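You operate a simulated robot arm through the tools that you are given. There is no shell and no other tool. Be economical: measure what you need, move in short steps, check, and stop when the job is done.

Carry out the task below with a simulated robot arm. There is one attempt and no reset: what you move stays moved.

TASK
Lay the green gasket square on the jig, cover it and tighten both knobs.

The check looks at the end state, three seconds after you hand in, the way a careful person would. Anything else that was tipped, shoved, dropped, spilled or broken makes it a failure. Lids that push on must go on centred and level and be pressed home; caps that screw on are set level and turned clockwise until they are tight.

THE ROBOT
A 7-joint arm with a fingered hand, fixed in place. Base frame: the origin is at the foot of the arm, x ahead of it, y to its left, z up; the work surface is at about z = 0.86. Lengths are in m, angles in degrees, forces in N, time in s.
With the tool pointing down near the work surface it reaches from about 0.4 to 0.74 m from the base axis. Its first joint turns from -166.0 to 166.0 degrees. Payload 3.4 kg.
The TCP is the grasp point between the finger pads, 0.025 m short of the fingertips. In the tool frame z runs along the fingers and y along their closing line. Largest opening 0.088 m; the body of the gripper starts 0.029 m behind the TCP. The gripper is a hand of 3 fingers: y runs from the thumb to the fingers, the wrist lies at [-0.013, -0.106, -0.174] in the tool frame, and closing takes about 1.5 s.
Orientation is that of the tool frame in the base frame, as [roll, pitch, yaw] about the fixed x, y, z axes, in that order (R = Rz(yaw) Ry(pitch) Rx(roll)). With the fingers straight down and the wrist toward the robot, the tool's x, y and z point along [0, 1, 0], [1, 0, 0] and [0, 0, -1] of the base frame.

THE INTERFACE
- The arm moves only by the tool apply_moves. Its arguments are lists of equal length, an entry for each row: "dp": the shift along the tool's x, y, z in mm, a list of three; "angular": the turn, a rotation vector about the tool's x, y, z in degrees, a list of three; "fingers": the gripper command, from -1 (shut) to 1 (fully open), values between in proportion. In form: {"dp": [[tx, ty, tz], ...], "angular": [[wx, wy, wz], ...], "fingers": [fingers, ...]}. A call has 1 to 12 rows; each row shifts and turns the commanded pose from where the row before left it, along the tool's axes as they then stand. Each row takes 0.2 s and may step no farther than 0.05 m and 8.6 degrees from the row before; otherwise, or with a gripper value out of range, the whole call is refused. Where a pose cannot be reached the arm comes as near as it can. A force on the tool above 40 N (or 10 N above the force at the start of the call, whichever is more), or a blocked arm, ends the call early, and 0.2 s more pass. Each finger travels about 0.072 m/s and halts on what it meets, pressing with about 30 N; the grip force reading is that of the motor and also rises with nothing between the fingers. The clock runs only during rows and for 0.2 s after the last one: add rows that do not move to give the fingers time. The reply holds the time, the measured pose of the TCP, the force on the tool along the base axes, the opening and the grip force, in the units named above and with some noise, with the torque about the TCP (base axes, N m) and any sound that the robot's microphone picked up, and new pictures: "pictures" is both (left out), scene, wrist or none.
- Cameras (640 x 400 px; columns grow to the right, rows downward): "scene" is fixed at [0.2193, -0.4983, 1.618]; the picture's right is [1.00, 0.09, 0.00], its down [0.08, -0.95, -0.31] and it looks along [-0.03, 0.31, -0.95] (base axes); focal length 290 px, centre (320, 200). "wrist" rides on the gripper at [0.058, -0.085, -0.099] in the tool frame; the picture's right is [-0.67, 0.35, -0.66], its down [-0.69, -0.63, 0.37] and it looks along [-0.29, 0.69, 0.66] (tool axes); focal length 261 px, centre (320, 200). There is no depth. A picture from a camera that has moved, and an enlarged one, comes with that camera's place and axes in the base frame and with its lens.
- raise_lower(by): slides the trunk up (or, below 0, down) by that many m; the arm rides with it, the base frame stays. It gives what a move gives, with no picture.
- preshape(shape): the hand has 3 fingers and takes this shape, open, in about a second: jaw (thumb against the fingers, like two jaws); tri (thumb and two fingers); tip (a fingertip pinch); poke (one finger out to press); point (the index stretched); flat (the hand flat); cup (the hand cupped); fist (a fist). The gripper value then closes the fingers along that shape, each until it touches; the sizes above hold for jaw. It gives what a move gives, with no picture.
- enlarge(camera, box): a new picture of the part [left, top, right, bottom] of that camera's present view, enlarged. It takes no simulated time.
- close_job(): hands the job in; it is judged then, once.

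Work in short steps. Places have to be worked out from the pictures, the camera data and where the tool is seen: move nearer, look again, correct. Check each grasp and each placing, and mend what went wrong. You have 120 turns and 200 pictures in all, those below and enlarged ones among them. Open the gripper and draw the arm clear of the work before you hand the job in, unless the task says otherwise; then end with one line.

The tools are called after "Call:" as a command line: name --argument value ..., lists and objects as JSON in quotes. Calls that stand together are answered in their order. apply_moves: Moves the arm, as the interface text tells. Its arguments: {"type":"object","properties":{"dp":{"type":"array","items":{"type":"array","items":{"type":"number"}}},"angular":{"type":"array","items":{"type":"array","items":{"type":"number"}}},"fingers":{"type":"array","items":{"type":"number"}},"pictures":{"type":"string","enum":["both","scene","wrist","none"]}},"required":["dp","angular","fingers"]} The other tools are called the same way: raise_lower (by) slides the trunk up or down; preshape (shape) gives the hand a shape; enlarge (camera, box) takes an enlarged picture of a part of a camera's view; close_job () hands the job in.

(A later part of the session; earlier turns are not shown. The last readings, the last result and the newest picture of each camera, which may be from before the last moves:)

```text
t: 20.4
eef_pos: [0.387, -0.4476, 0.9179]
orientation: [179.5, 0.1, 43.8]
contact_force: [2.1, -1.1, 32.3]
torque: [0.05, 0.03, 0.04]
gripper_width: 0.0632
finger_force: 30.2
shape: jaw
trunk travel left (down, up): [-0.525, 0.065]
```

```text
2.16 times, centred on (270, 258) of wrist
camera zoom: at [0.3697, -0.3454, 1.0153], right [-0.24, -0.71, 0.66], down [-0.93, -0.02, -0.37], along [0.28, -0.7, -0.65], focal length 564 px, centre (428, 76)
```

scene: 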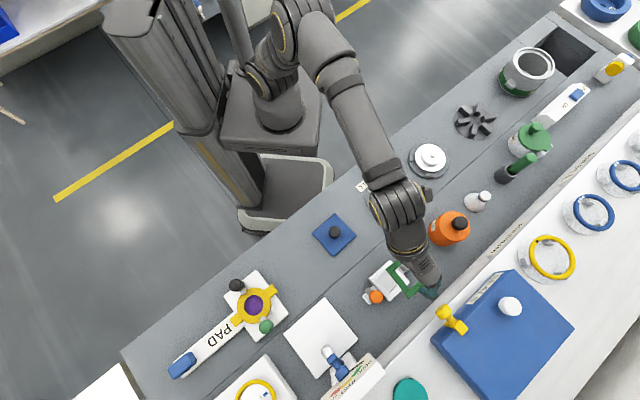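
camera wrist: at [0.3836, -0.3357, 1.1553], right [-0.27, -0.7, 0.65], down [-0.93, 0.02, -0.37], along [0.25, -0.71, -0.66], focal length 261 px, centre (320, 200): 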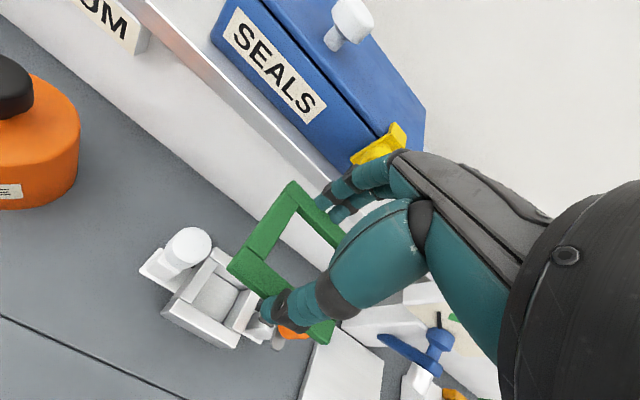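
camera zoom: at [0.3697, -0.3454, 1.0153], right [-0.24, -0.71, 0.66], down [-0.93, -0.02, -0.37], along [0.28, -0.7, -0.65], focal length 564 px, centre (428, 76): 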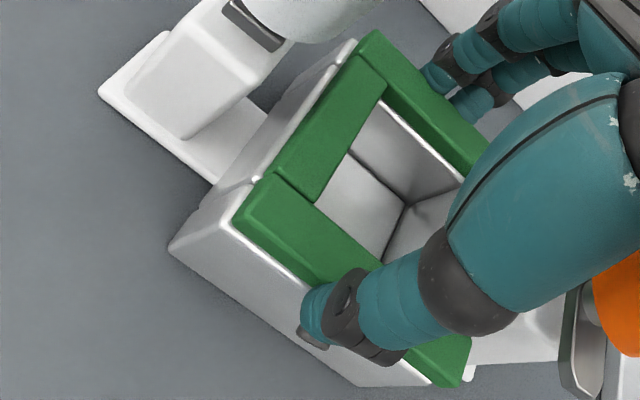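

Contact at 32 N: the gasket is on the jig. I relieve the pressure, open, rise and look.

Call:
apply_moves --dp '[[0, 0, -4.5], [0, 0, 0], [0, 0, 0], [0, 0, 0], [0, 0, -10], [0, 0, -30], [0, 0, -40], [0, -50, 0], [0, -50, 0]]' --angular '[[0, 0, 0], [0, 0, 0], [0, 0, 0], [0, 0, 0], [0, 0, 0], [0, 0, 0], [0, 0, 0], [0, 0, 0], [0, 0, 0]]' --fingers '[0.2, 0.6, 1, 1, 1, 1, 1, 1, 1]' --pictures "wrist"

Call:
enlarge --camera "scene" --box '[368, 257, 416, 302]'

```text
t: 22.4
eef_pos: [0.3185, -0.377, 1.0001]
orientation: [-180.0, 0.0, 43.9]
contact_force: [-0.2, 0.6, 0.1]
torque: [0.02, 0.0, 0.04]
gripper_width: 0.0879
finger_force: 0.1
shape: jaw
trunk travel left (down, up): [-0.525, 0.065]
camera wrist: at [0.302, -0.275, 1.0992], right [-0.24, -0.72, 0.66], down [-0.93, -0.02, -0.37], along [0.28, -0.7, -0.66], focal length 261 px, centre (320, 200)
```

wrist: 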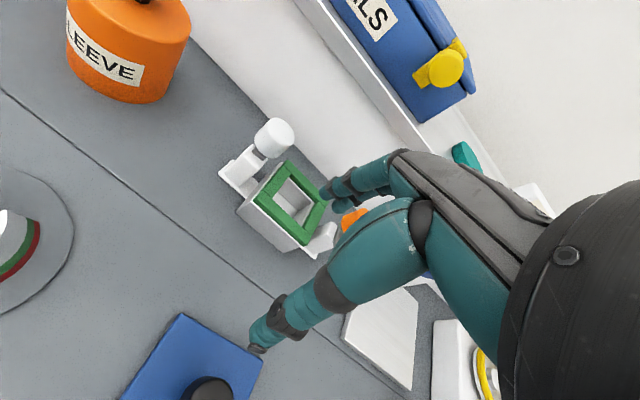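

```text
8.89 times, centred on (392, 280) of scene
camera zoom: at [0.2193, -0.4983, 1.618], right [1.0, 0.09, 0.0], down [0.08, -0.95, -0.31], along [-0.03, 0.31, -0.95], focal length 2581 px, centre (-320, -507)
```

zoom: 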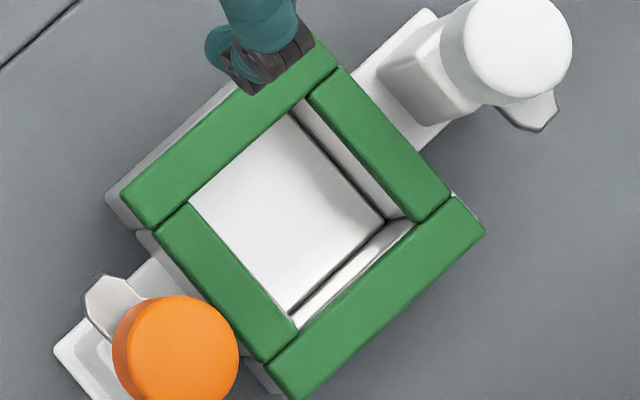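

The gasket is lying squarely. I zoom in on the wrist view to check centring.

Call:
enlarge --camera "wrist" --box '[210, 100, 370, 270]'

```text
2.35 times, centred on (290, 185) of wrist
camera zoom: at [0.302, -0.275, 1.0992], right [-0.24, -0.72, 0.66], down [-0.93, -0.02, -0.37], along [0.28, -0.7, -0.66], focal length 613 px, centre (391, 235)
```

zoom: 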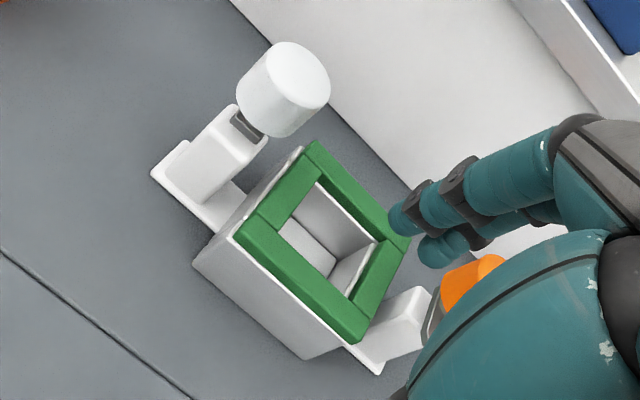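

The gasket is square, within about 2 mm. Next is the blue cover. Its centre is about (0.2435, −0.347) and its yaw about 47°. I retreat and raise to view its handle.

Call:
apply_moves --dp '[[30, -20, -30], [20, -20, 0], [0, 0, 0]]' --angular '[[0, 0, 0], [0, 0, 0], [0, 0, 0]]' --fingers '[1, 1, 1]' --pictures "wrist"

Call:
enlarge --camera "wrist" --box '[60, 220, 340, 400]'

```text
t: 23.2
eef_pos: [0.3263, -0.3111, 1.0295]
orientation: [179.9, 0.1, 43.9]
contact_force: [0.8, 0.4, 0.0]
torque: [0.0, 0.01, -0.01]
gripper_width: 0.0875
finger_force: 0.0
shape: jaw
trunk travel left (down, up): [-0.525, 0.065]
camera wrist: at [0.3089, -0.2097, 1.1287], right [-0.24, -0.72, 0.66], down [-0.93, -0.02, -0.37], along [0.28, -0.7, -0.66], focal length 261 px, centre (320, 200)
```

wrist: 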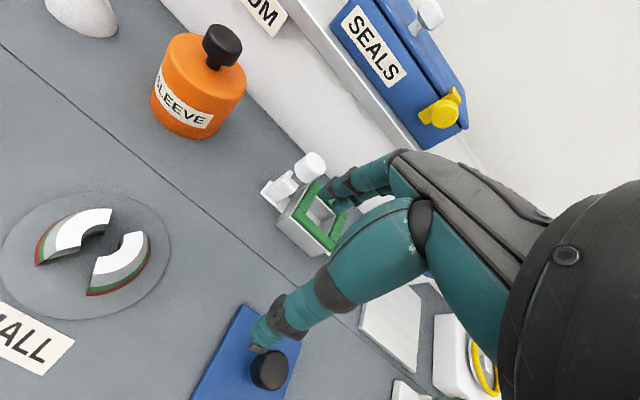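

```text
2.22 times, centred on (200, 310) of wrist
camera zoom: at [0.3089, -0.2097, 1.1287], right [-0.24, -0.72, 0.66], down [-0.93, -0.02, -0.37], along [0.28, -0.7, -0.66], focal length 579 px, centre (587, -44)
```

zoom: 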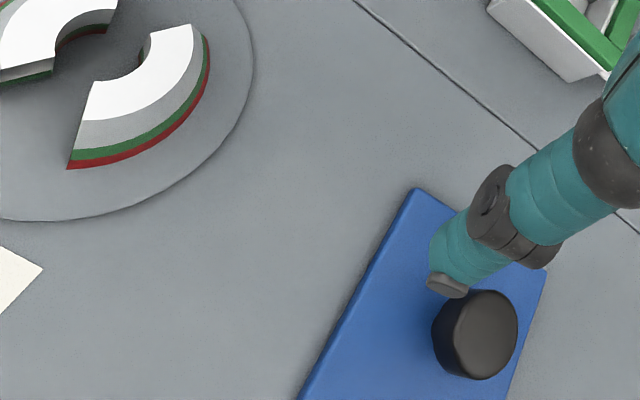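

Two-view parallax puts the top of the black handle about 45 mm above the plate, so it is on a stem, centred at about (0.2435, −0.347). I go above it with yaw adjusted to 46.7.

Call:
apply_moves --dp '[[-42.3, -15.7, 10], [-42.3, -15.7, 15], [0, 0, 0], [0, 0, 0]]' --angular '[[0, 0, 0], [0, 0, 0], [0, 0, -2.8], [0, 0, 0]]' --fingers '[1, 1, 1, 1]'

Call:
enlarge --camera "scene" --box '[300, 200, 370, 270]'

```text
t: 24.2
eef_pos: [0.2408, -0.3487, 1.0021]
orientation: [179.9, 0.0, 46.6]
contact_force: [-0.2, -0.3, -0.7]
torque: [0.0, -0.01, 0.01]
gripper_width: 0.0877
finger_force: 0.0
shape: jaw
trunk travel left (down, up): [-0.525, 0.065]
camera wrist: at [0.2189, -0.248, 1.1016], right [-0.21, -0.73, 0.66], down [-0.93, -0.07, -0.37], along [0.31, -0.68, -0.66], focal length 261 px, centre (320, 200)
```

scene: 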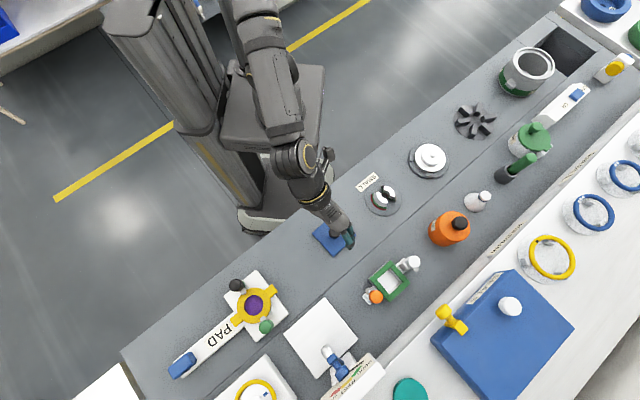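
wrist: 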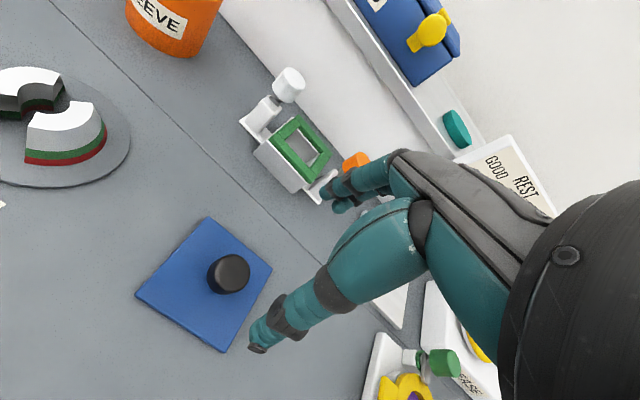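

```text
5.71 times, centred on (335, 235) of scene
camera zoom: at [0.2193, -0.4983, 1.618], right [1.0, 0.09, 0.0], down [0.08, -0.95, -0.31], along [-0.03, 0.31, -0.95], focal length 1659 px, centre (234, 0)
```

zoom: 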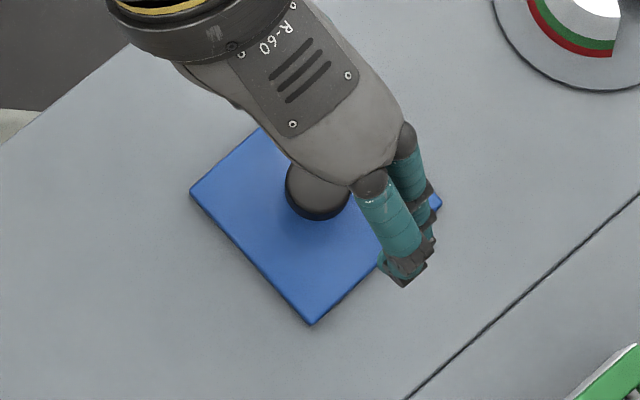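

Averaging both views puts the handle at (0.242, −0.344). I narrow the hand to about 60 mm, correct, and descend to z 0.915.

Call:
apply_moves --dp '[[3.6, -2, 20], [0, 0, 25], [0, 0, 25], [0, 0, 15], [0, 0, 0]]' --angular '[[0, 0, 0], [0, 0, 0], [0, 0, 0], [0, 0, 0], [0, 0, 0]]' --fingers '[0.4, 0.4, 0.4, 0.4, 0.4]' --pictures "wrist"

Call:
enlarge --camera "scene" --box '[305, 205, 365, 265]'

Call:
enlarge --camera "wrist" --box '[160, 180, 400, 400]'

```text
t: 25.4
eef_pos: [0.2433, -0.3436, 0.9167]
orientation: [180.0, 0.0, 46.7]
contact_force: [-0.2, -0.1, 0.6]
torque: [-0.01, 0.0, 0.0]
gripper_width: 0.062
finger_force: 0.0
shape: jaw
trunk travel left (down, up): [-0.525, 0.065]
camera wrist: at [0.2228, -0.2429, 1.0166], right [-0.21, -0.73, 0.66], down [-0.93, -0.07, -0.37], along [0.31, -0.68, -0.66], focal length 261 px, centre (320, 200)
```

wrist: 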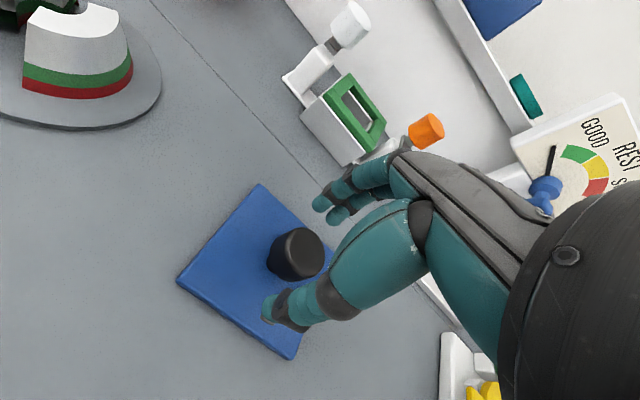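

```text
6.67 times, centred on (335, 235) of scene
camera zoom: at [0.2193, -0.4983, 1.618], right [1.0, 0.09, 0.0], down [0.08, -0.95, -0.31], along [-0.03, 0.31, -0.95], focal length 1936 px, centre (220, -33)
```

zoom: 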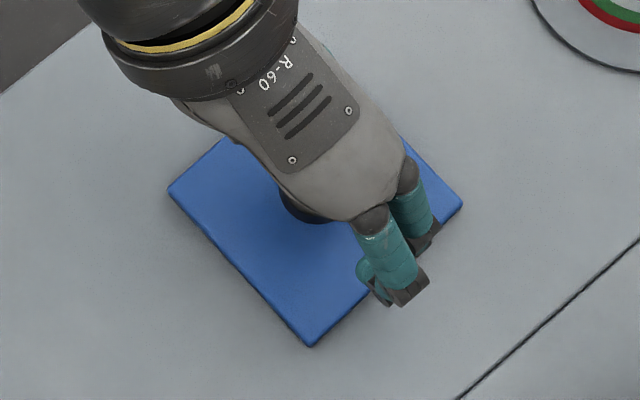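

```text
1.82 times, centred on (280, 290) of wrist
camera zoom: at [0.2228, -0.2429, 1.0166], right [-0.21, -0.73, 0.66], down [-0.93, -0.07, -0.37], along [0.31, -0.68, -0.66], focal length 474 px, centre (393, 36)
```

zoom: 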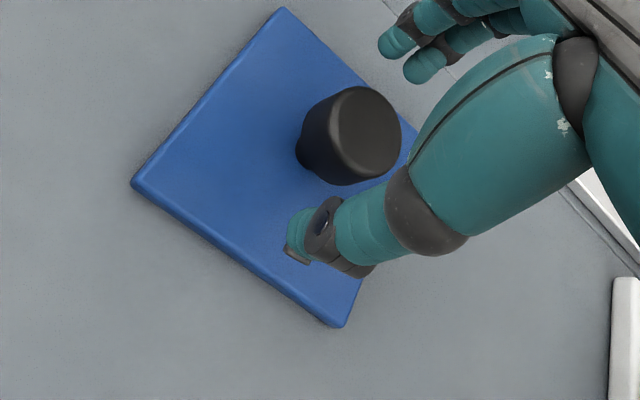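

The finger midpoint sits about 4–5 mm to the tool's −x side of the handle, the same bias as with the gasket. I shift +4.5 mm, descend 15 mm and close.

Call:
apply_moves --dp '[[4.5, 0, 0], [0, 0, 8], [0, 0, 7], [0, 0, 0], [0, 0, 0], [0, 0, 0], [0, 0, 0], [0, 0, 0]]' --angular '[[0, 0, 0], [0, 0, 0], [0, 0, 0], [0, 0, 0], [0, 0, 0], [0, 0, 0], [0, 0, 0], [0, 0, 0]]' --fingers '[0.4, 0.4, 0.4, 0.1, -0.2, -0.4, -0.6, -0.6]' --pictures "wrist"

Call:
enlarge --camera "scene" --box '[305, 205, 365, 265]'

```text
t: 27.2
eef_pos: [0.249, -0.3404, 0.9018]
orientation: [180.0, 0.1, 46.7]
contact_force: [-0.2, -0.3, -1.1]
torque: [-0.02, 0.0, 0.0]
gripper_width: 0.0199
finger_force: 30.1
shape: jaw
trunk travel left (down, up): [-0.525, 0.065]
camera wrist: at [0.2259, -0.24, 1.0013], right [-0.21, -0.73, 0.66], down [-0.93, -0.07, -0.37], along [0.31, -0.68, -0.66], focal length 261 px, centre (320, 200)
```

wrist: 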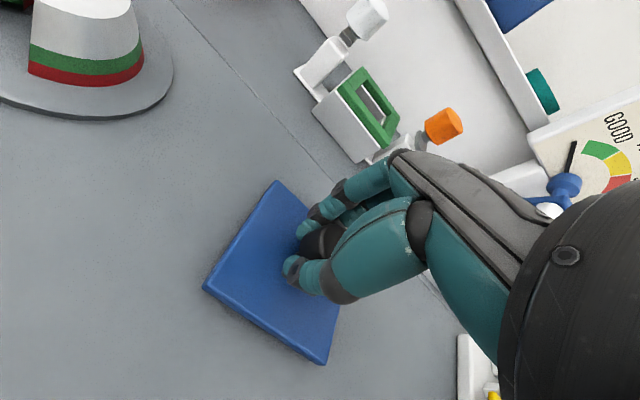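

```text
6.67 times, centred on (335, 235) of scene
camera zoom: at [0.2193, -0.4983, 1.618], right [1.0, 0.09, 0.0], down [0.08, -0.95, -0.31], along [-0.03, 0.31, -0.95], focal length 1936 px, centre (220, -33)
```

zoom: 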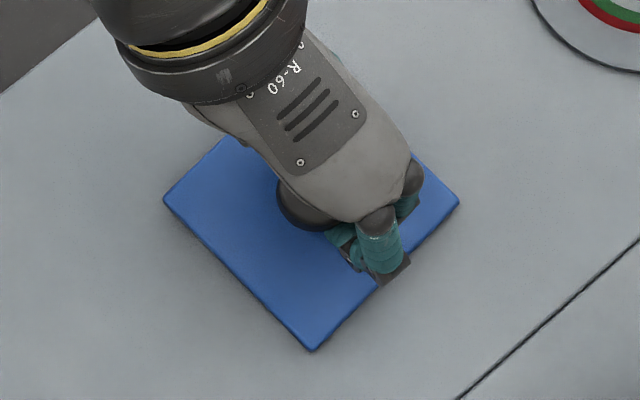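

It is gripped at 20 mm. I lift slightly and check that the plate hangs level.

Call:
apply_moves --dp '[[0, 0, -5], [0, 0, -20], [0, 0, -35], [0, 0, 0]]' --angular '[[0, 0, 0], [0, 0, 0], [0, 0, 0], [0, 0, 0]]' --fingers '[-0.6, -0.6, -0.6, -0.6]' --pictures "none"

Call:
enlarge --camera "scene" --box '[300, 195, 380, 265]'

Call:
enlarge --camera "wrist" --box '[160, 140, 440, 400]'

```text
t: 28.2
eef_pos: [0.2493, -0.3391, 0.965]
orientation: [179.9, 0.0, 46.8]
contact_force: [0.1, 0.5, -1.7]
torque: [-0.03, 0.01, 0.0]
gripper_width: 0.0198
finger_force: 30.4
shape: jaw
trunk travel left (down, up): [-0.525, 0.065]
```

```text
5.71 times, centred on (340, 230) of scene
camera zoom: at [0.2193, -0.4983, 1.618], right [1.0, 0.09, 0.0], down [0.08, -0.95, -0.31], along [-0.03, 0.31, -0.95], focal length 1659 px, centre (206, 29)
```

zoom: 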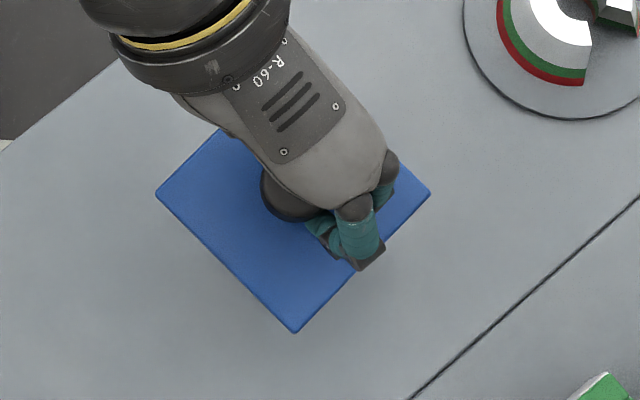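

```text
1.54 times, centred on (300, 270) of wrist
camera zoom: at [0.2265, -0.2375, 1.0638], right [-0.21, -0.73, 0.66], down [-0.93, -0.07, -0.37], along [0.31, -0.68, -0.66], focal length 401 px, centre (351, 92)
```

zoom: 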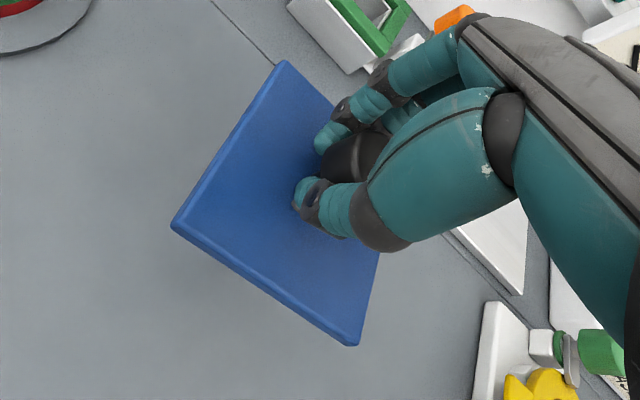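

The plate hangs level, and it turned about 3° in the grip. I carry it over the jig and rotate −5° so its sides match, targeting TCP (0.3895, −0.447).

Call:
apply_moves --dp '[[0, 0, -45], [4.3, 44, 0], [4.3, 44, 0], [4.3, 44, 0], [4.3, 44, 0], [0, 0, 0], [0, 0, 0]]' --angular '[[0, 0, 0], [0, 0, 0], [0, 0, 0], [0, 0, 0], [0, 0, 0], [0, 0, 5], [0, 0, 0]]' --fingers '[-0.6, -0.6, -0.6, -0.6, -0.6, -0.6, -0.6]' --pictures "none"

Call:
enlarge --camera "scene" --box '[350, 245, 440, 315]'

Call:
enlarge --camera "wrist" --box '[120, 120, 440, 400]'

```text
t: 29.8
eef_pos: [0.3891, -0.452, 1.0069]
orientation: [-180.0, -0.1, 41.6]
contact_force: [0.0, 0.1, -0.6]
torque: [0.0, 0.01, -0.01]
gripper_width: 0.0139
finger_force: 30.1
shape: jaw
trunk travel left (down, up): [-0.525, 0.065]
```

```text
5.71 times, centred on (395, 280) of scene
camera zoom: at [0.2193, -0.4983, 1.618], right [1.0, 0.09, 0.0], down [0.08, -0.95, -0.31], along [-0.03, 0.31, -0.95], focal length 1659 px, centre (-109, -257)
```

zoom: 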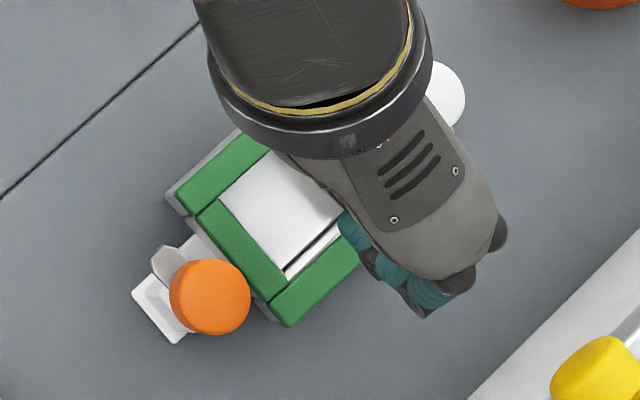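

```text
1.43 times, centred on (280, 260) of wrist
camera zoom: at [0.375, -0.3493, 1.1068], right [-0.27, -0.71, 0.66], down [-0.93, 0.02, -0.37], along [0.25, -0.71, -0.66], focal length 372 px, centre (377, 114)
```

zoom: 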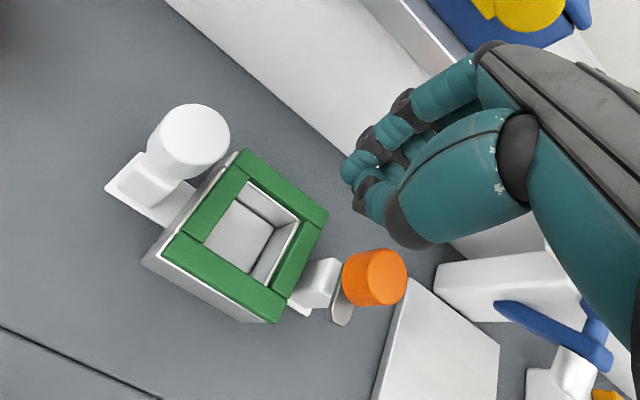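

The cover slipped out of the grip. I look for where it went.

Call:
enlarge --camera "scene" --box '[240, 150, 480, 330]'

Call:
enlarge --camera "scene" --box '[0, 0, 640, 400]'

```text
2.22 times, centred on (360, 240) of scene
camera zoom: at [0.2193, -0.4983, 1.618], right [1.0, 0.09, 0.0], down [0.08, -0.95, -0.31], along [-0.03, 0.31, -0.95], focal length 645 px, centre (231, 111)
```

zoom: 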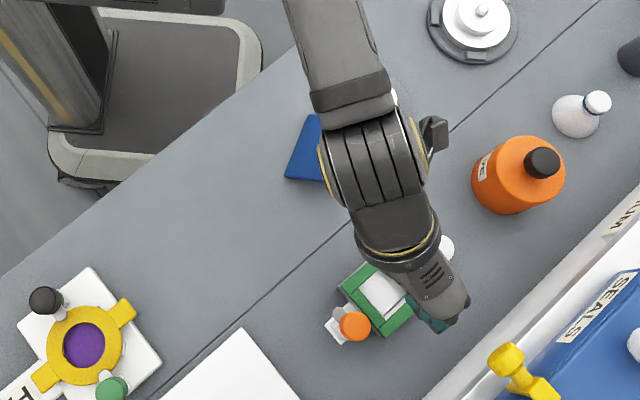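

```text
1.00 times, centred on (320, 200) of scene (not enlarged: the box is as wide or as high as the picture)
camera zoom: at [0.2193, -0.4983, 1.618], right [1.0, 0.09, 0.0], down [0.08, -0.95, -0.31], along [-0.03, 0.31, -0.95], focal length 290 px, centre (320, 200)
```

zoom: 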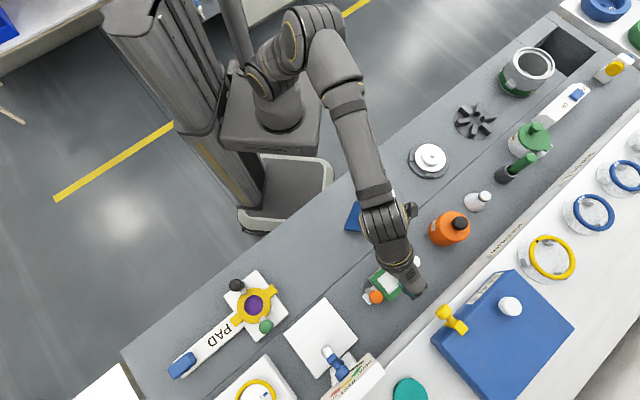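

The cover has landed near the "SMALL" fixture, hidden under the arm. I raise and swing the arm aside for a clear look.

Call:
apply_moves --dp '[[0, 0, -45], [-50, 0, 0], [-50, 0, 0], [-50, 0, 0], [-50, 0, 0]]' --angular '[[0, 0, 0], [0, 0, 0], [0, 0, 0], [0, 0, 0], [0, 0, 0]]' --fingers '[0, 0.5, 1, 1, 1]' --pictures "none"

Call:
enlarge --camera "scene" --box '[300, 160, 450, 250]'

```text
t: 31.0
eef_pos: [0.2423, -0.5847, 1.0517]
orientation: [179.9, -0.2, 41.6]
contact_force: [0.2, -0.4, -0.2]
torque: [0.01, 0.0, -0.01]
gripper_width: 0.0876
finger_force: 0.1
shape: jaw
trunk travel left (down, up): [-0.525, 0.065]
```

```text
4.27 times, centred on (375, 205) of scene
camera zoom: at [0.2193, -0.4983, 1.618], right [1.0, 0.09, 0.0], down [0.08, -0.95, -0.31], along [-0.03, 0.31, -0.95], focal length 1239 px, centre (85, 179)
```

zoom: 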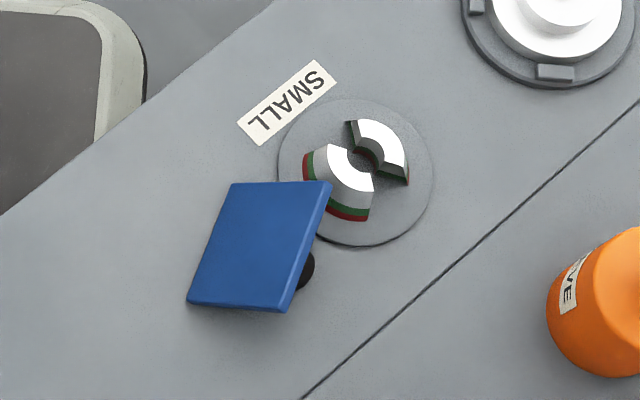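

The cover is lying on edge with its handle underneath. From the corners, its upper edge runs from (0.342,−0.264) to (0.319,−0.342) at z≈0.93, and it is tilted about 50°. I will pinch that upper edge with a matching hand tilt and set the plate back upright. First I orient the hand.

Call:
apply_moves --dp '[[0, 0, 0], [0, 0, 0], [0, 0, 0], [0, 0, 0], [0, 0, 0], [0, 0, 0], [0, 0, 0], [0, 0, 0], [0, 0, 0]]' --angular '[[0, 0, -7.95], [0, 0, -7.95], [0, 0, -7.95], [0, 0, -7.95], [7.6, 0, 0], [7.6, 0, 0], [7.6, 0, 0], [7.6, 0, 0], [7.6, 0, 0]]' --fingers '[1, 1, 1, 1, 1, 1, 1, 1, 1]' --pictures "scene"

```text
t: 33.0
eef_pos: [0.2227, -0.4977, 1.0237]
orientation: [-141.9, 0.0, 73.4]
contact_force: [-0.4, 0.3, -0.9]
torque: [-0.01, -0.01, 0.01]
gripper_width: 0.0876
finger_force: 0.0
shape: jaw
out of reach, approached as far as the arm can: row 3, 4, 5, 6, 7, 8, 9
trunk travel left (down, up): [-0.525, 0.065]
```

scene: 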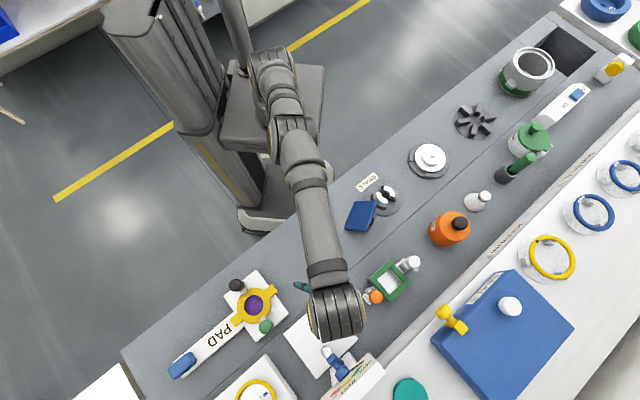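

The orientation is right, though the arm was limited there. I move to the pre-grasp position east of the plate's upper edge.

Call:
apply_moves --dp '[[39.5, 14.6, -11.4], [39.5, 14.6, -11.4], [39.5, 14.6, -11.4], [39.5, 14.6, -11.4], [39.5, 14.6, -11.4], [0, 0, 0]]' --angular '[[0, 0, 0], [0, 0, 0], [0, 0, 0], [0, 0, 0], [0, 0, 0], [0, 0, 0]]' --fingers '[1, 1, 1, 1, 1, 1]' --pictures "both"

Call:
enlarge --camera "scene" --box '[320, 170, 420, 250]'

```text
t: 34.4
eef_pos: [0.37, -0.3336, 1.0259]
orientation: [-142.1, 0.0, 73.4]
contact_force: [-0.1, 0.2, -0.1]
torque: [-0.03, -0.02, 0.03]
gripper_width: 0.0874
finger_force: 0.0
shape: jaw
trunk travel left (down, up): [-0.525, 0.065]
camera wrist: at [0.3804, -0.2757, 1.1571], right [0.46, -0.84, 0.3], down [-0.89, -0.45, 0.1], along [0.05, -0.31, -0.95], focal length 261 px, centre (320, 200)
```

scene: 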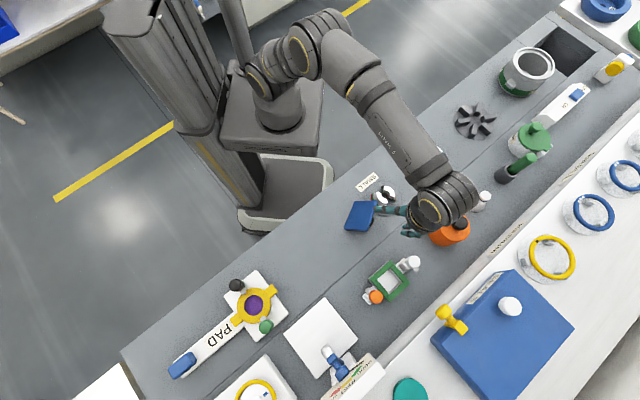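
wrist: 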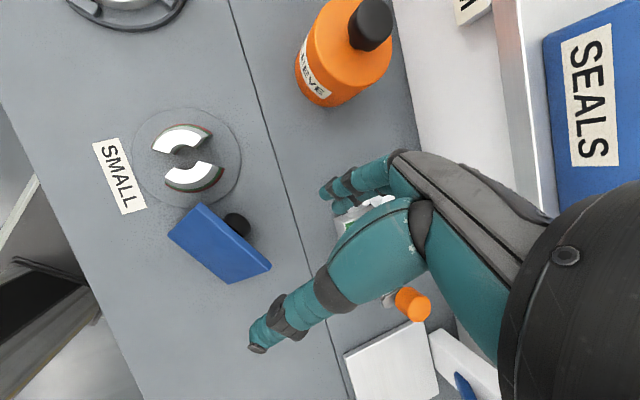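

```text
5.00 times, centred on (370, 210) of scene
camera zoom: at [0.2193, -0.4983, 1.618], right [1.0, 0.09, 0.0], down [0.08, -0.95, -0.31], along [-0.03, 0.31, -0.95], focal length 1452 px, centre (70, 150)
```

zoom: 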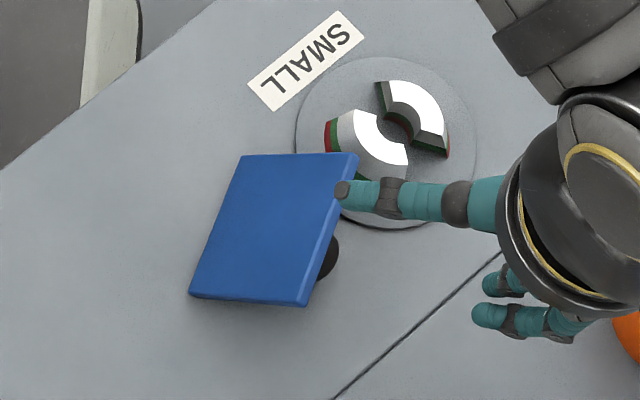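

The wrist view confirms the upper edge. I step to 50 mm back along the plate's plane, then check before sliding on.

Call:
apply_moves --dp '[[1, 12, 23], [0, 12, 23], [0, 0, 0]]' --angular '[[0, 0, 0], [0, 0, 0], [0, 0, 0]]' --fingers '[1, 1, 1]' --pictures "wrist"

Call:
enlarge --camera "scene" --box '[320, 170, 420, 250]'

```text
t: 35.2
eef_pos: [0.3587, -0.332, 0.9728]
orientation: [-142.0, -0.1, 73.4]
contact_force: [-0.6, 0.7, -0.5]
torque: [0.0, 0.0, -0.04]
gripper_width: 0.0877
finger_force: 0.0
shape: jaw
trunk travel left (down, up): [-0.525, 0.065]
camera wrist: at [0.3693, -0.2739, 1.1032], right [0.46, -0.84, 0.3], down [-0.89, -0.45, 0.1], along [0.05, -0.31, -0.95], focal length 261 px, centre (320, 200)
```

wrist: 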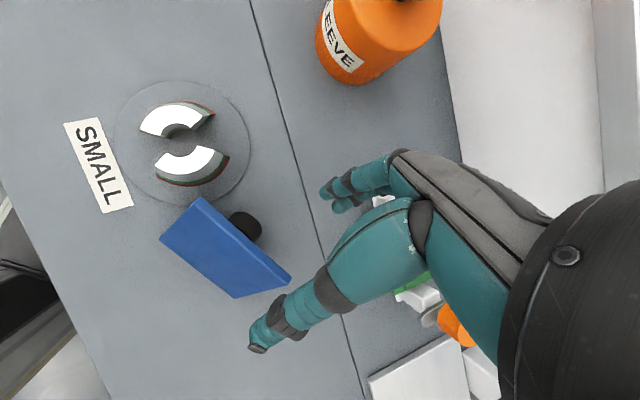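

```text
5.00 times, centred on (370, 210) of scene
camera zoom: at [0.2193, -0.4983, 1.618], right [1.0, 0.09, 0.0], down [0.08, -0.95, -0.31], along [-0.03, 0.31, -0.95], focal length 1452 px, centre (70, 150)
```

zoom: 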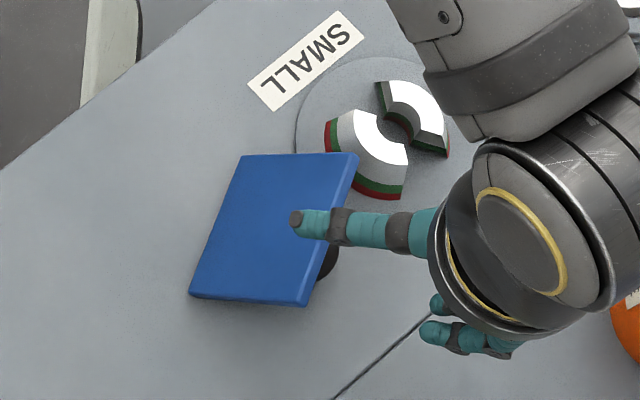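

All views agree on the edge line, and the tool's mid-plane lies on it. I slide 46 mm along the fingers, then close gently.

Call:
apply_moves --dp '[[0, 0, 16], [0, 0, 16], [0, 0, 14], [0, 0, 0]]' --angular '[[0, 0, 0], [0, 0, 0], [0, 0, 0], [0, 0, 0]]' --fingers '[1, 1, 1, 1]' --pictures "wrist"

Call:
enlarge --camera "scene" --box '[320, 180, 400, 250]'

```text
t: 36.2
eef_pos: [0.3309, -0.3238, 0.9355]
orientation: [-142.0, 0.0, 73.6]
contact_force: [0.8, -0.5, -0.8]
torque: [0.03, -0.05, 0.02]
gripper_width: 0.0877
finger_force: 0.0
shape: jaw
trunk travel left (down, up): [-0.525, 0.065]
camera wrist: at [0.3417, -0.2663, 1.0662], right [0.46, -0.84, 0.3], down [-0.89, -0.45, 0.1], along [0.05, -0.31, -0.95], focal length 261 px, centre (320, 200)
```

wrist: 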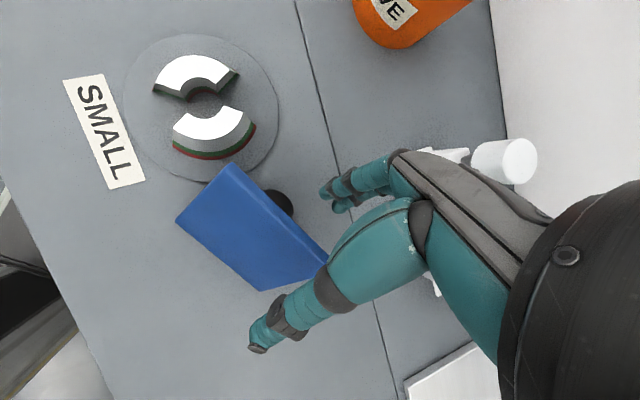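

```text
5.71 times, centred on (360, 215) of scene
camera zoom: at [0.2193, -0.4983, 1.618], right [1.0, 0.09, 0.0], down [0.08, -0.95, -0.31], along [-0.03, 0.31, -0.95], focal length 1659 px, centre (91, 114)
```

zoom: 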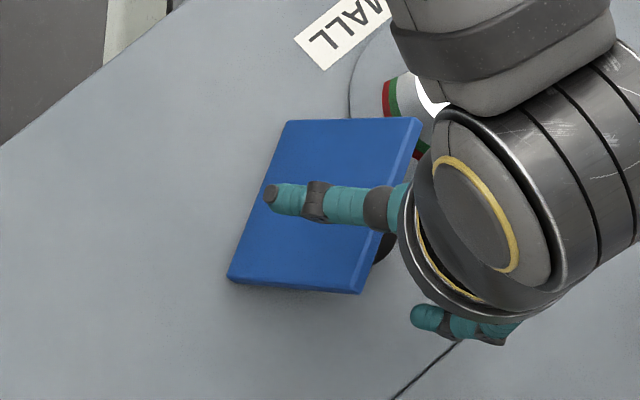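

The fingers straddle the edge with no contact. I close.

Call:
apply_moves --dp '[[0, 0, 0], [0, 0, 0], [0, 0, 0], [0, 0, 0], [0, 0, 0], [0, 0, 0], [0, 0, 0]]' --angular '[[0, 0, 0], [0, 0, 0], [0, 0, 0], [0, 0, 0], [0, 0, 0], [0, 0, 0], [0, 0, 0]]' --fingers '[0.6, 0.3, 0, -0.3, -0.6, -0.9, -1]' --pictures "wrist"

Call:
enlarge --camera "scene" --box '[320, 180, 400, 250]'

```text
t: 37.8
eef_pos: [0.3313, -0.3239, 0.9357]
orientation: [-142.0, 0.0, 73.5]
contact_force: [-0.2, -0.9, -0.2]
torque: [0.01, 0.0, -0.02]
gripper_width: 0.0023
finger_force: 29.4
shape: jaw
trunk travel left (down, up): [-0.525, 0.065]
camera wrist: at [0.3419, -0.2663, 1.0663], right [0.46, -0.84, 0.3], down [-0.89, -0.45, 0.1], along [0.05, -0.31, -0.95], focal length 261 px, centre (320, 200)
```

wrist: 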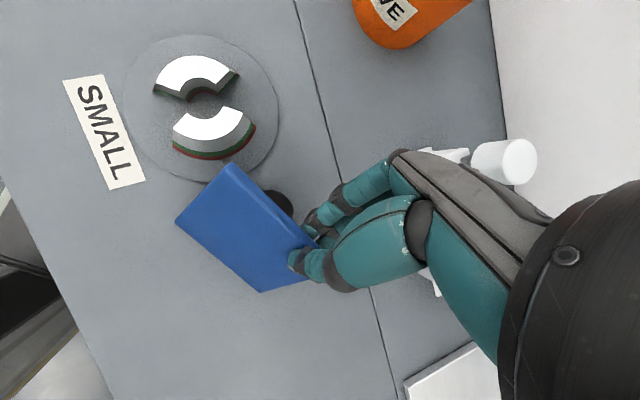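

```text
5.71 times, centred on (360, 215) of scene
camera zoom: at [0.2193, -0.4983, 1.618], right [1.0, 0.09, 0.0], down [0.08, -0.95, -0.31], along [-0.03, 0.31, -0.95], focal length 1659 px, centre (91, 114)
```

zoom: 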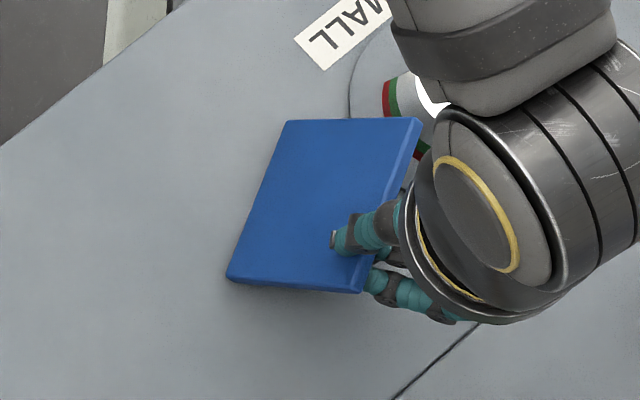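

Gripped, though the opening reading is small. I lift 15 mm straight up to test it.

Call:
apply_moves --dp '[[0, -4.6, -5.9], [0, -4.6, -5.9], [0, -4.6, -5.9], [0, 0, 0]]' --angular '[[0, 0, 0], [0, 0, 0], [0, 0, 0], [0, 0, 0]]' --fingers '[-1, -1, -1, -1]' --pictures "wrist"

Call:
enlarge --camera "scene" --box '[320, 180, 400, 250]'

```text
t: 38.8
eef_pos: [0.3296, -0.3231, 0.957]
orientation: [-142.0, -0.1, 73.5]
contact_force: [0.8, -0.7, -0.5]
torque: [-0.03, -0.02, 0.01]
gripper_width: 0.0027
finger_force: 30.5
shape: jaw
trunk travel left (down, up): [-0.525, 0.065]
camera wrist: at [0.3405, -0.2661, 1.0875], right [0.46, -0.84, 0.3], down [-0.89, -0.45, 0.1], along [0.05, -0.31, -0.95], focal length 261 px, centre (320, 200)
```

wrist: 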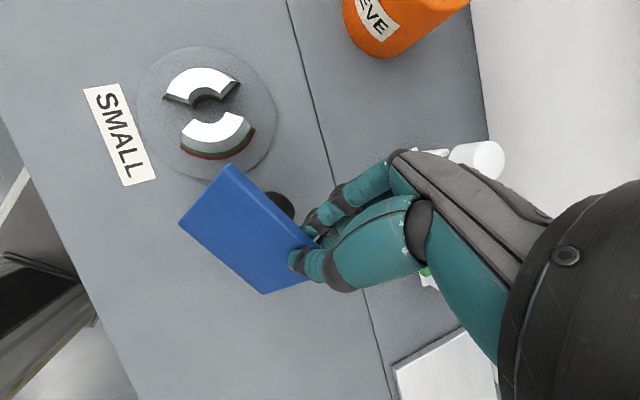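

```text
5.71 times, centred on (360, 215) of scene
camera zoom: at [0.2193, -0.4983, 1.618], right [1.0, 0.09, 0.0], down [0.08, -0.95, -0.31], along [-0.03, 0.31, -0.95], focal length 1659 px, centre (91, 114)
```

zoom: 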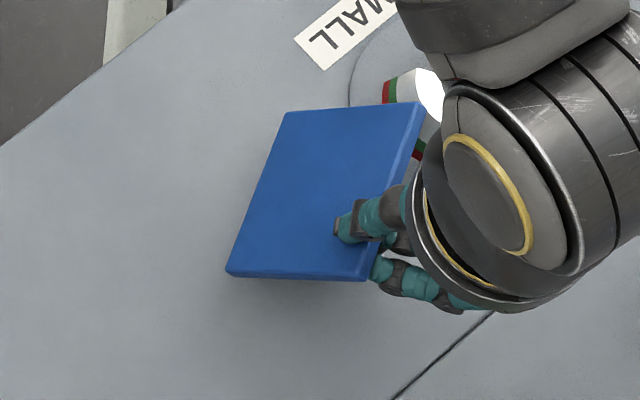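

The plate follows the hand. Now I raise it, turn the heading to face across the bench, then roll the hand so the handle side comes up.

Call:
apply_moves --dp '[[0, -15.4, -19.7], [0, -15.4, -19.7], [0, -15.4, -19.7], [0, -15.4, -19.7], [0, 0, 0], [0, 0, 0], [0, 0, 0], [0, 0, 0], [0, 0, 0]]' --angular '[[0, 0, 0], [0, 0, 0], [0, 0, 0], [0, 0, 0], [0, 4.62, 5.91], [0, 4.62, 5.91], [0, 4.62, 5.91], [0, 4.62, 5.91], [0, 0, 0]]' --fingers '[-1, -1, -1, -1, -1, -1, -1, -1, -1]' --pictures "both"

```text
t: 40.8
eef_pos: [0.3311, -0.3239, 1.0566]
orientation: [-142.0, -0.1, 43.4]
contact_force: [0.2, -0.4, -1.6]
torque: [-0.04, -0.01, -0.01]
gripper_width: 0.0025
finger_force: 29.8
shape: jaw
trunk travel left (down, up): [-0.525, 0.065]
camera wrist: at [0.3682, -0.2788, 1.1877], right [-0.02, -0.95, 0.3], down [-0.99, 0.05, 0.1], along [-0.11, -0.3, -0.95], focal length 261 px, centre (320, 200)
```

scene: 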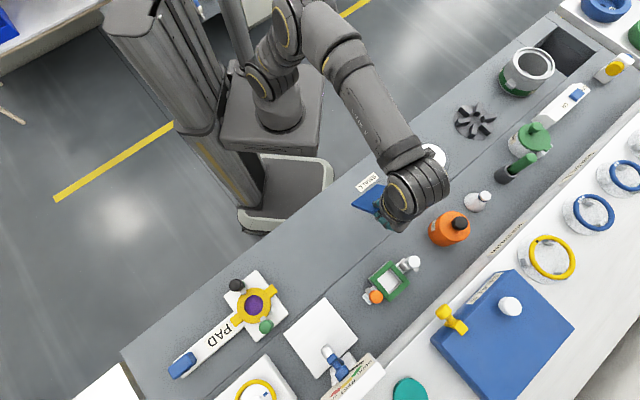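
wrist: 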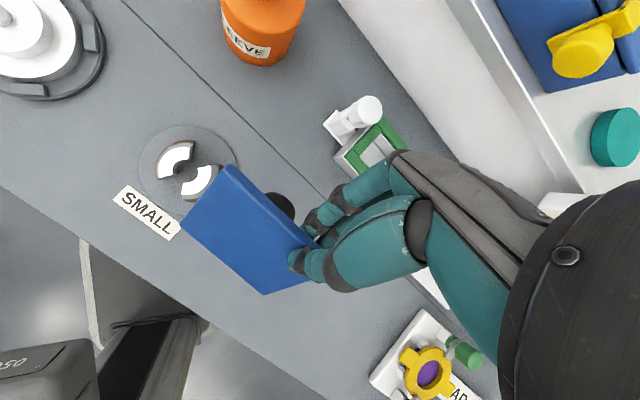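

It is held firmly. Now I roll about tool x by −83° in place.

Call:
apply_moves --dp '[[0, 0, 0], [0, 0, 0], [0, 0, 0], [0, 0, 0], [0, 0, 0], [0, 0, 0], [0, 0, 0], [0, 0, 0], [0, 0, 0], [0, 0, 0], [0, 0, 0]]' --angular '[[-8.3, 0, 0], [-8.3, 0, 0], [-8.3, 0, 0], [-8.3, 0, 0], [-8.3, 0, 0], [-8.3, 0, 0], [-8.3, 0, 0], [-8.3, 0, 0], [-8.3, 0, 0], [-8.3, 0, 0], [0, 0, 0]]' --fingers '[-1, -1, -1, -1, -1, -1, -1, -1, -1, -1, -1]' --pictures "both"

```text
t: 43.2
eef_pos: [0.3318, -0.3234, 1.0583]
orientation: [135.0, 0.0, 43.5]
contact_force: [-0.2, -0.4, -1.3]
torque: [0.04, 0.03, 0.0]
gripper_width: 0.0024
finger_force: 29.9
shape: jaw
trunk travel left (down, up): [-0.525, 0.065]
camera wrist: at [0.2837, -0.189, 1.0687], right [-0.64, -0.3, 0.71], down [-0.63, -0.34, -0.7], along [0.45, -0.89, 0.02], focal length 261 px, centre (320, 200)
```

scene: 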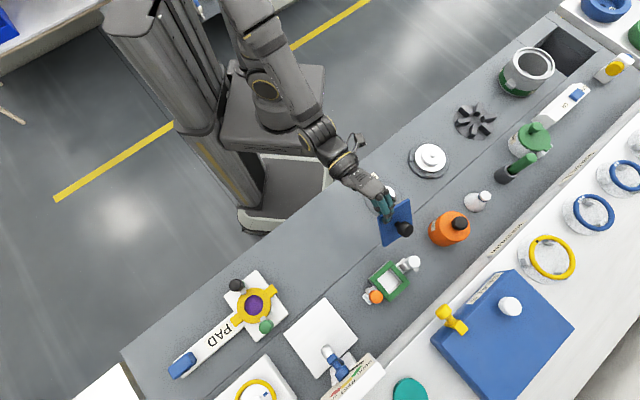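
wrist: 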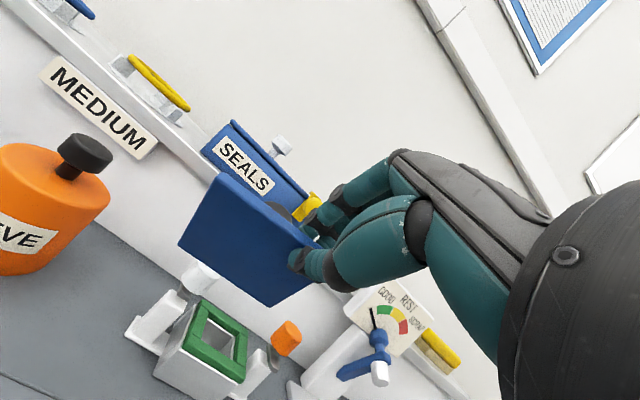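

The plate is now handle-side up at a 45° slope and fully reachable. I bring it over the free area near (0.32,−0.36) and lower it, stopping just above the table.

Call:
apply_moves --dp '[[-19.9, -24.4, 21.8], [-19.9, -24.4, 21.8], [-19.9, -24.4, 21.8], [0, 0, 0]]' --angular '[[0, 0, 0], [0, 0, 0], [0, 0, 0], [0, 0, 0]]' --fingers '[-1, -1, -1, -1]' --pictures "both"

Call:
enlarge --camera "scene" --box '[320, 190, 420, 270]'

```text
t: 44.2
eef_pos: [0.2863, -0.363, 0.9603]
orientation: [135.1, 0.0, 43.5]
contact_force: [-0.9, 0.2, -1.1]
torque: [0.02, 0.06, 0.01]
gripper_width: 0.0025
finger_force: 29.7
shape: jaw
out of reach, approached as far as the arm can: row 1
trunk travel left (down, up): [-0.525, 0.065]
camera wrist: at [0.2383, -0.2282, 0.9707], right [-0.64, -0.3, 0.71], down [-0.63, -0.34, -0.7], along [0.45, -0.89, 0.02], focal length 261 px, centre (320, 200)
```

scene: 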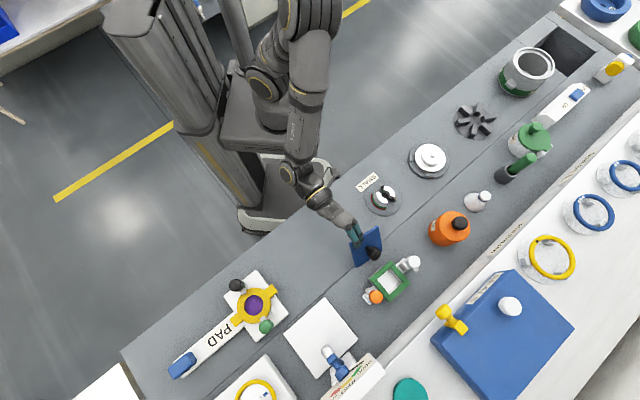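
wrist: 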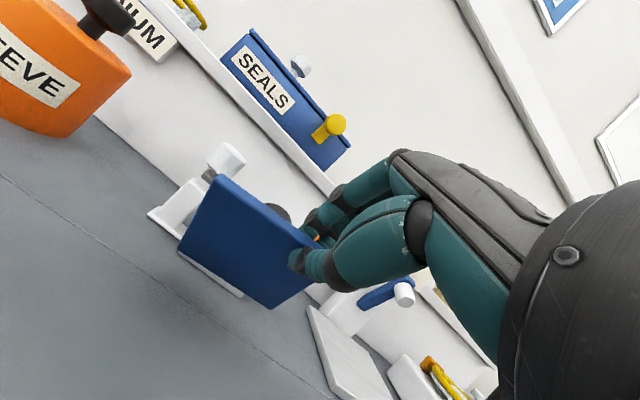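

```text
5.00 times, centred on (370, 230) of scene
camera zoom: at [0.2193, -0.4983, 1.618], right [1.0, 0.09, 0.0], down [0.08, -0.95, -0.31], along [-0.03, 0.31, -0.95], focal length 1452 px, centre (70, 50)
```

zoom: 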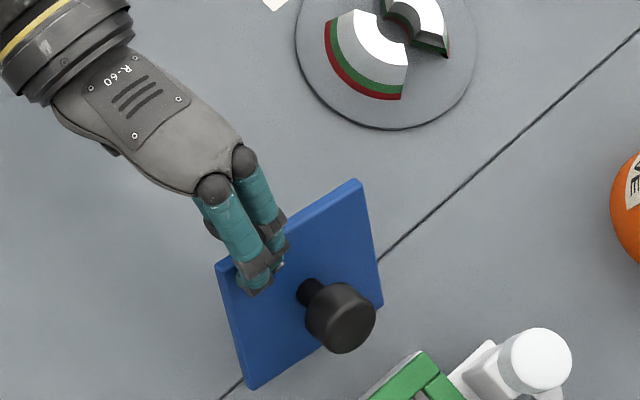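

Both plate and handle are clearly visible. I lower until the lower edge touches.

Call:
apply_moves --dp '[[0, -8.5, 8.5], [0, -5.7, 5.7], [0, -2.1, 2.1], [0, -2.1, 2.1], [0, -2.1, 2.1], [0, -2.1, 2.1], [0, -2.1, 2.1]]' --angular '[[0, 0, 0], [0, 0, 0], [0, 0, 0], [0, 0, 0], [0, 0, 0], [0, 0, 0], [0, 0, 0]]' --fingers '[-1, -1, -1, -1, -1, -1, -1]' --pictures "none"

Call:
enlarge --camera "scene" --box '[320, 190, 420, 270]'

```text
t: 45.8
eef_pos: [0.2857, -0.3611, 0.9254]
orientation: [134.9, 0.1, 43.5]
contact_force: [-0.8, 1.5, 1.9]
torque: [-0.08, -0.09, 0.04]
gripper_width: 0.0029
finger_force: 30.4
shape: jaw
trunk travel left (down, up): [-0.525, 0.065]
```

```text
5.00 times, centred on (370, 230) of scene
camera zoom: at [0.2193, -0.4983, 1.618], right [1.0, 0.09, 0.0], down [0.08, -0.95, -0.31], along [-0.03, 0.31, -0.95], focal length 1452 px, centre (70, 50)
```

zoom: 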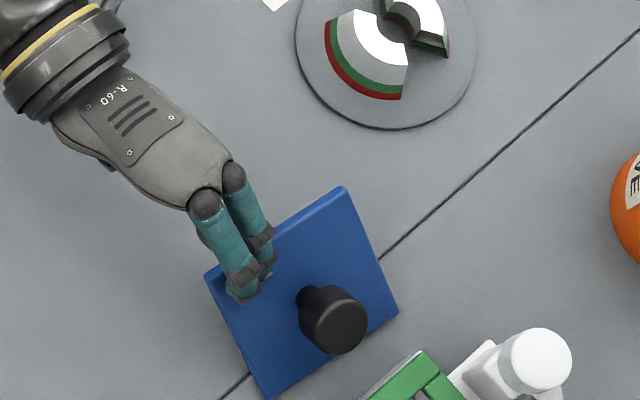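

There is light contact. I roll 10° further about the resting edge to flatten the plate, then check.

Call:
apply_moves --dp '[[0, -8, 0.3], [0, -8, 0.3], [0, 0, 0]]' --angular '[[-5, 0, 0], [-5, 0, 0], [0, 0, 0]]' --fingers '[-1, -1, -1]' --pictures "none"

Call:
enlarge --camera "scene" --box '[320, 190, 420, 270]'

```text
t: 46.6
eef_pos: [0.2775, -0.3551, 0.9126]
orientation: [124.9, 0.0, 43.5]
contact_force: [0.3, 1.1, 0.8]
torque: [-0.07, -0.05, 0.02]
gripper_width: 0.0028
finger_force: 29.5
shape: jaw
trunk travel left (down, up): [-0.525, 0.065]
```

```text
5.00 times, centred on (370, 230) of scene
camera zoom: at [0.2193, -0.4983, 1.618], right [1.0, 0.09, 0.0], down [0.08, -0.95, -0.31], along [-0.03, 0.31, -0.95], focal length 1452 px, centre (70, 50)
```

zoom: 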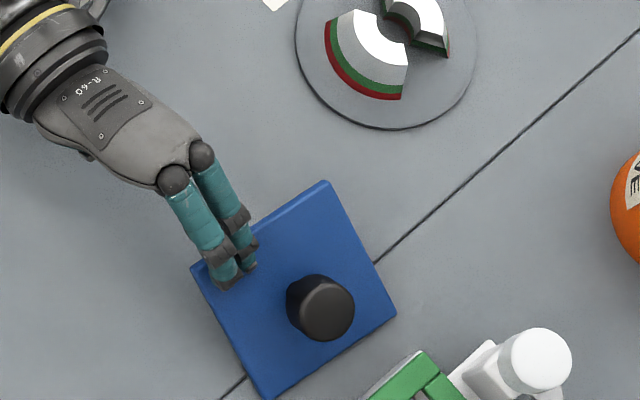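

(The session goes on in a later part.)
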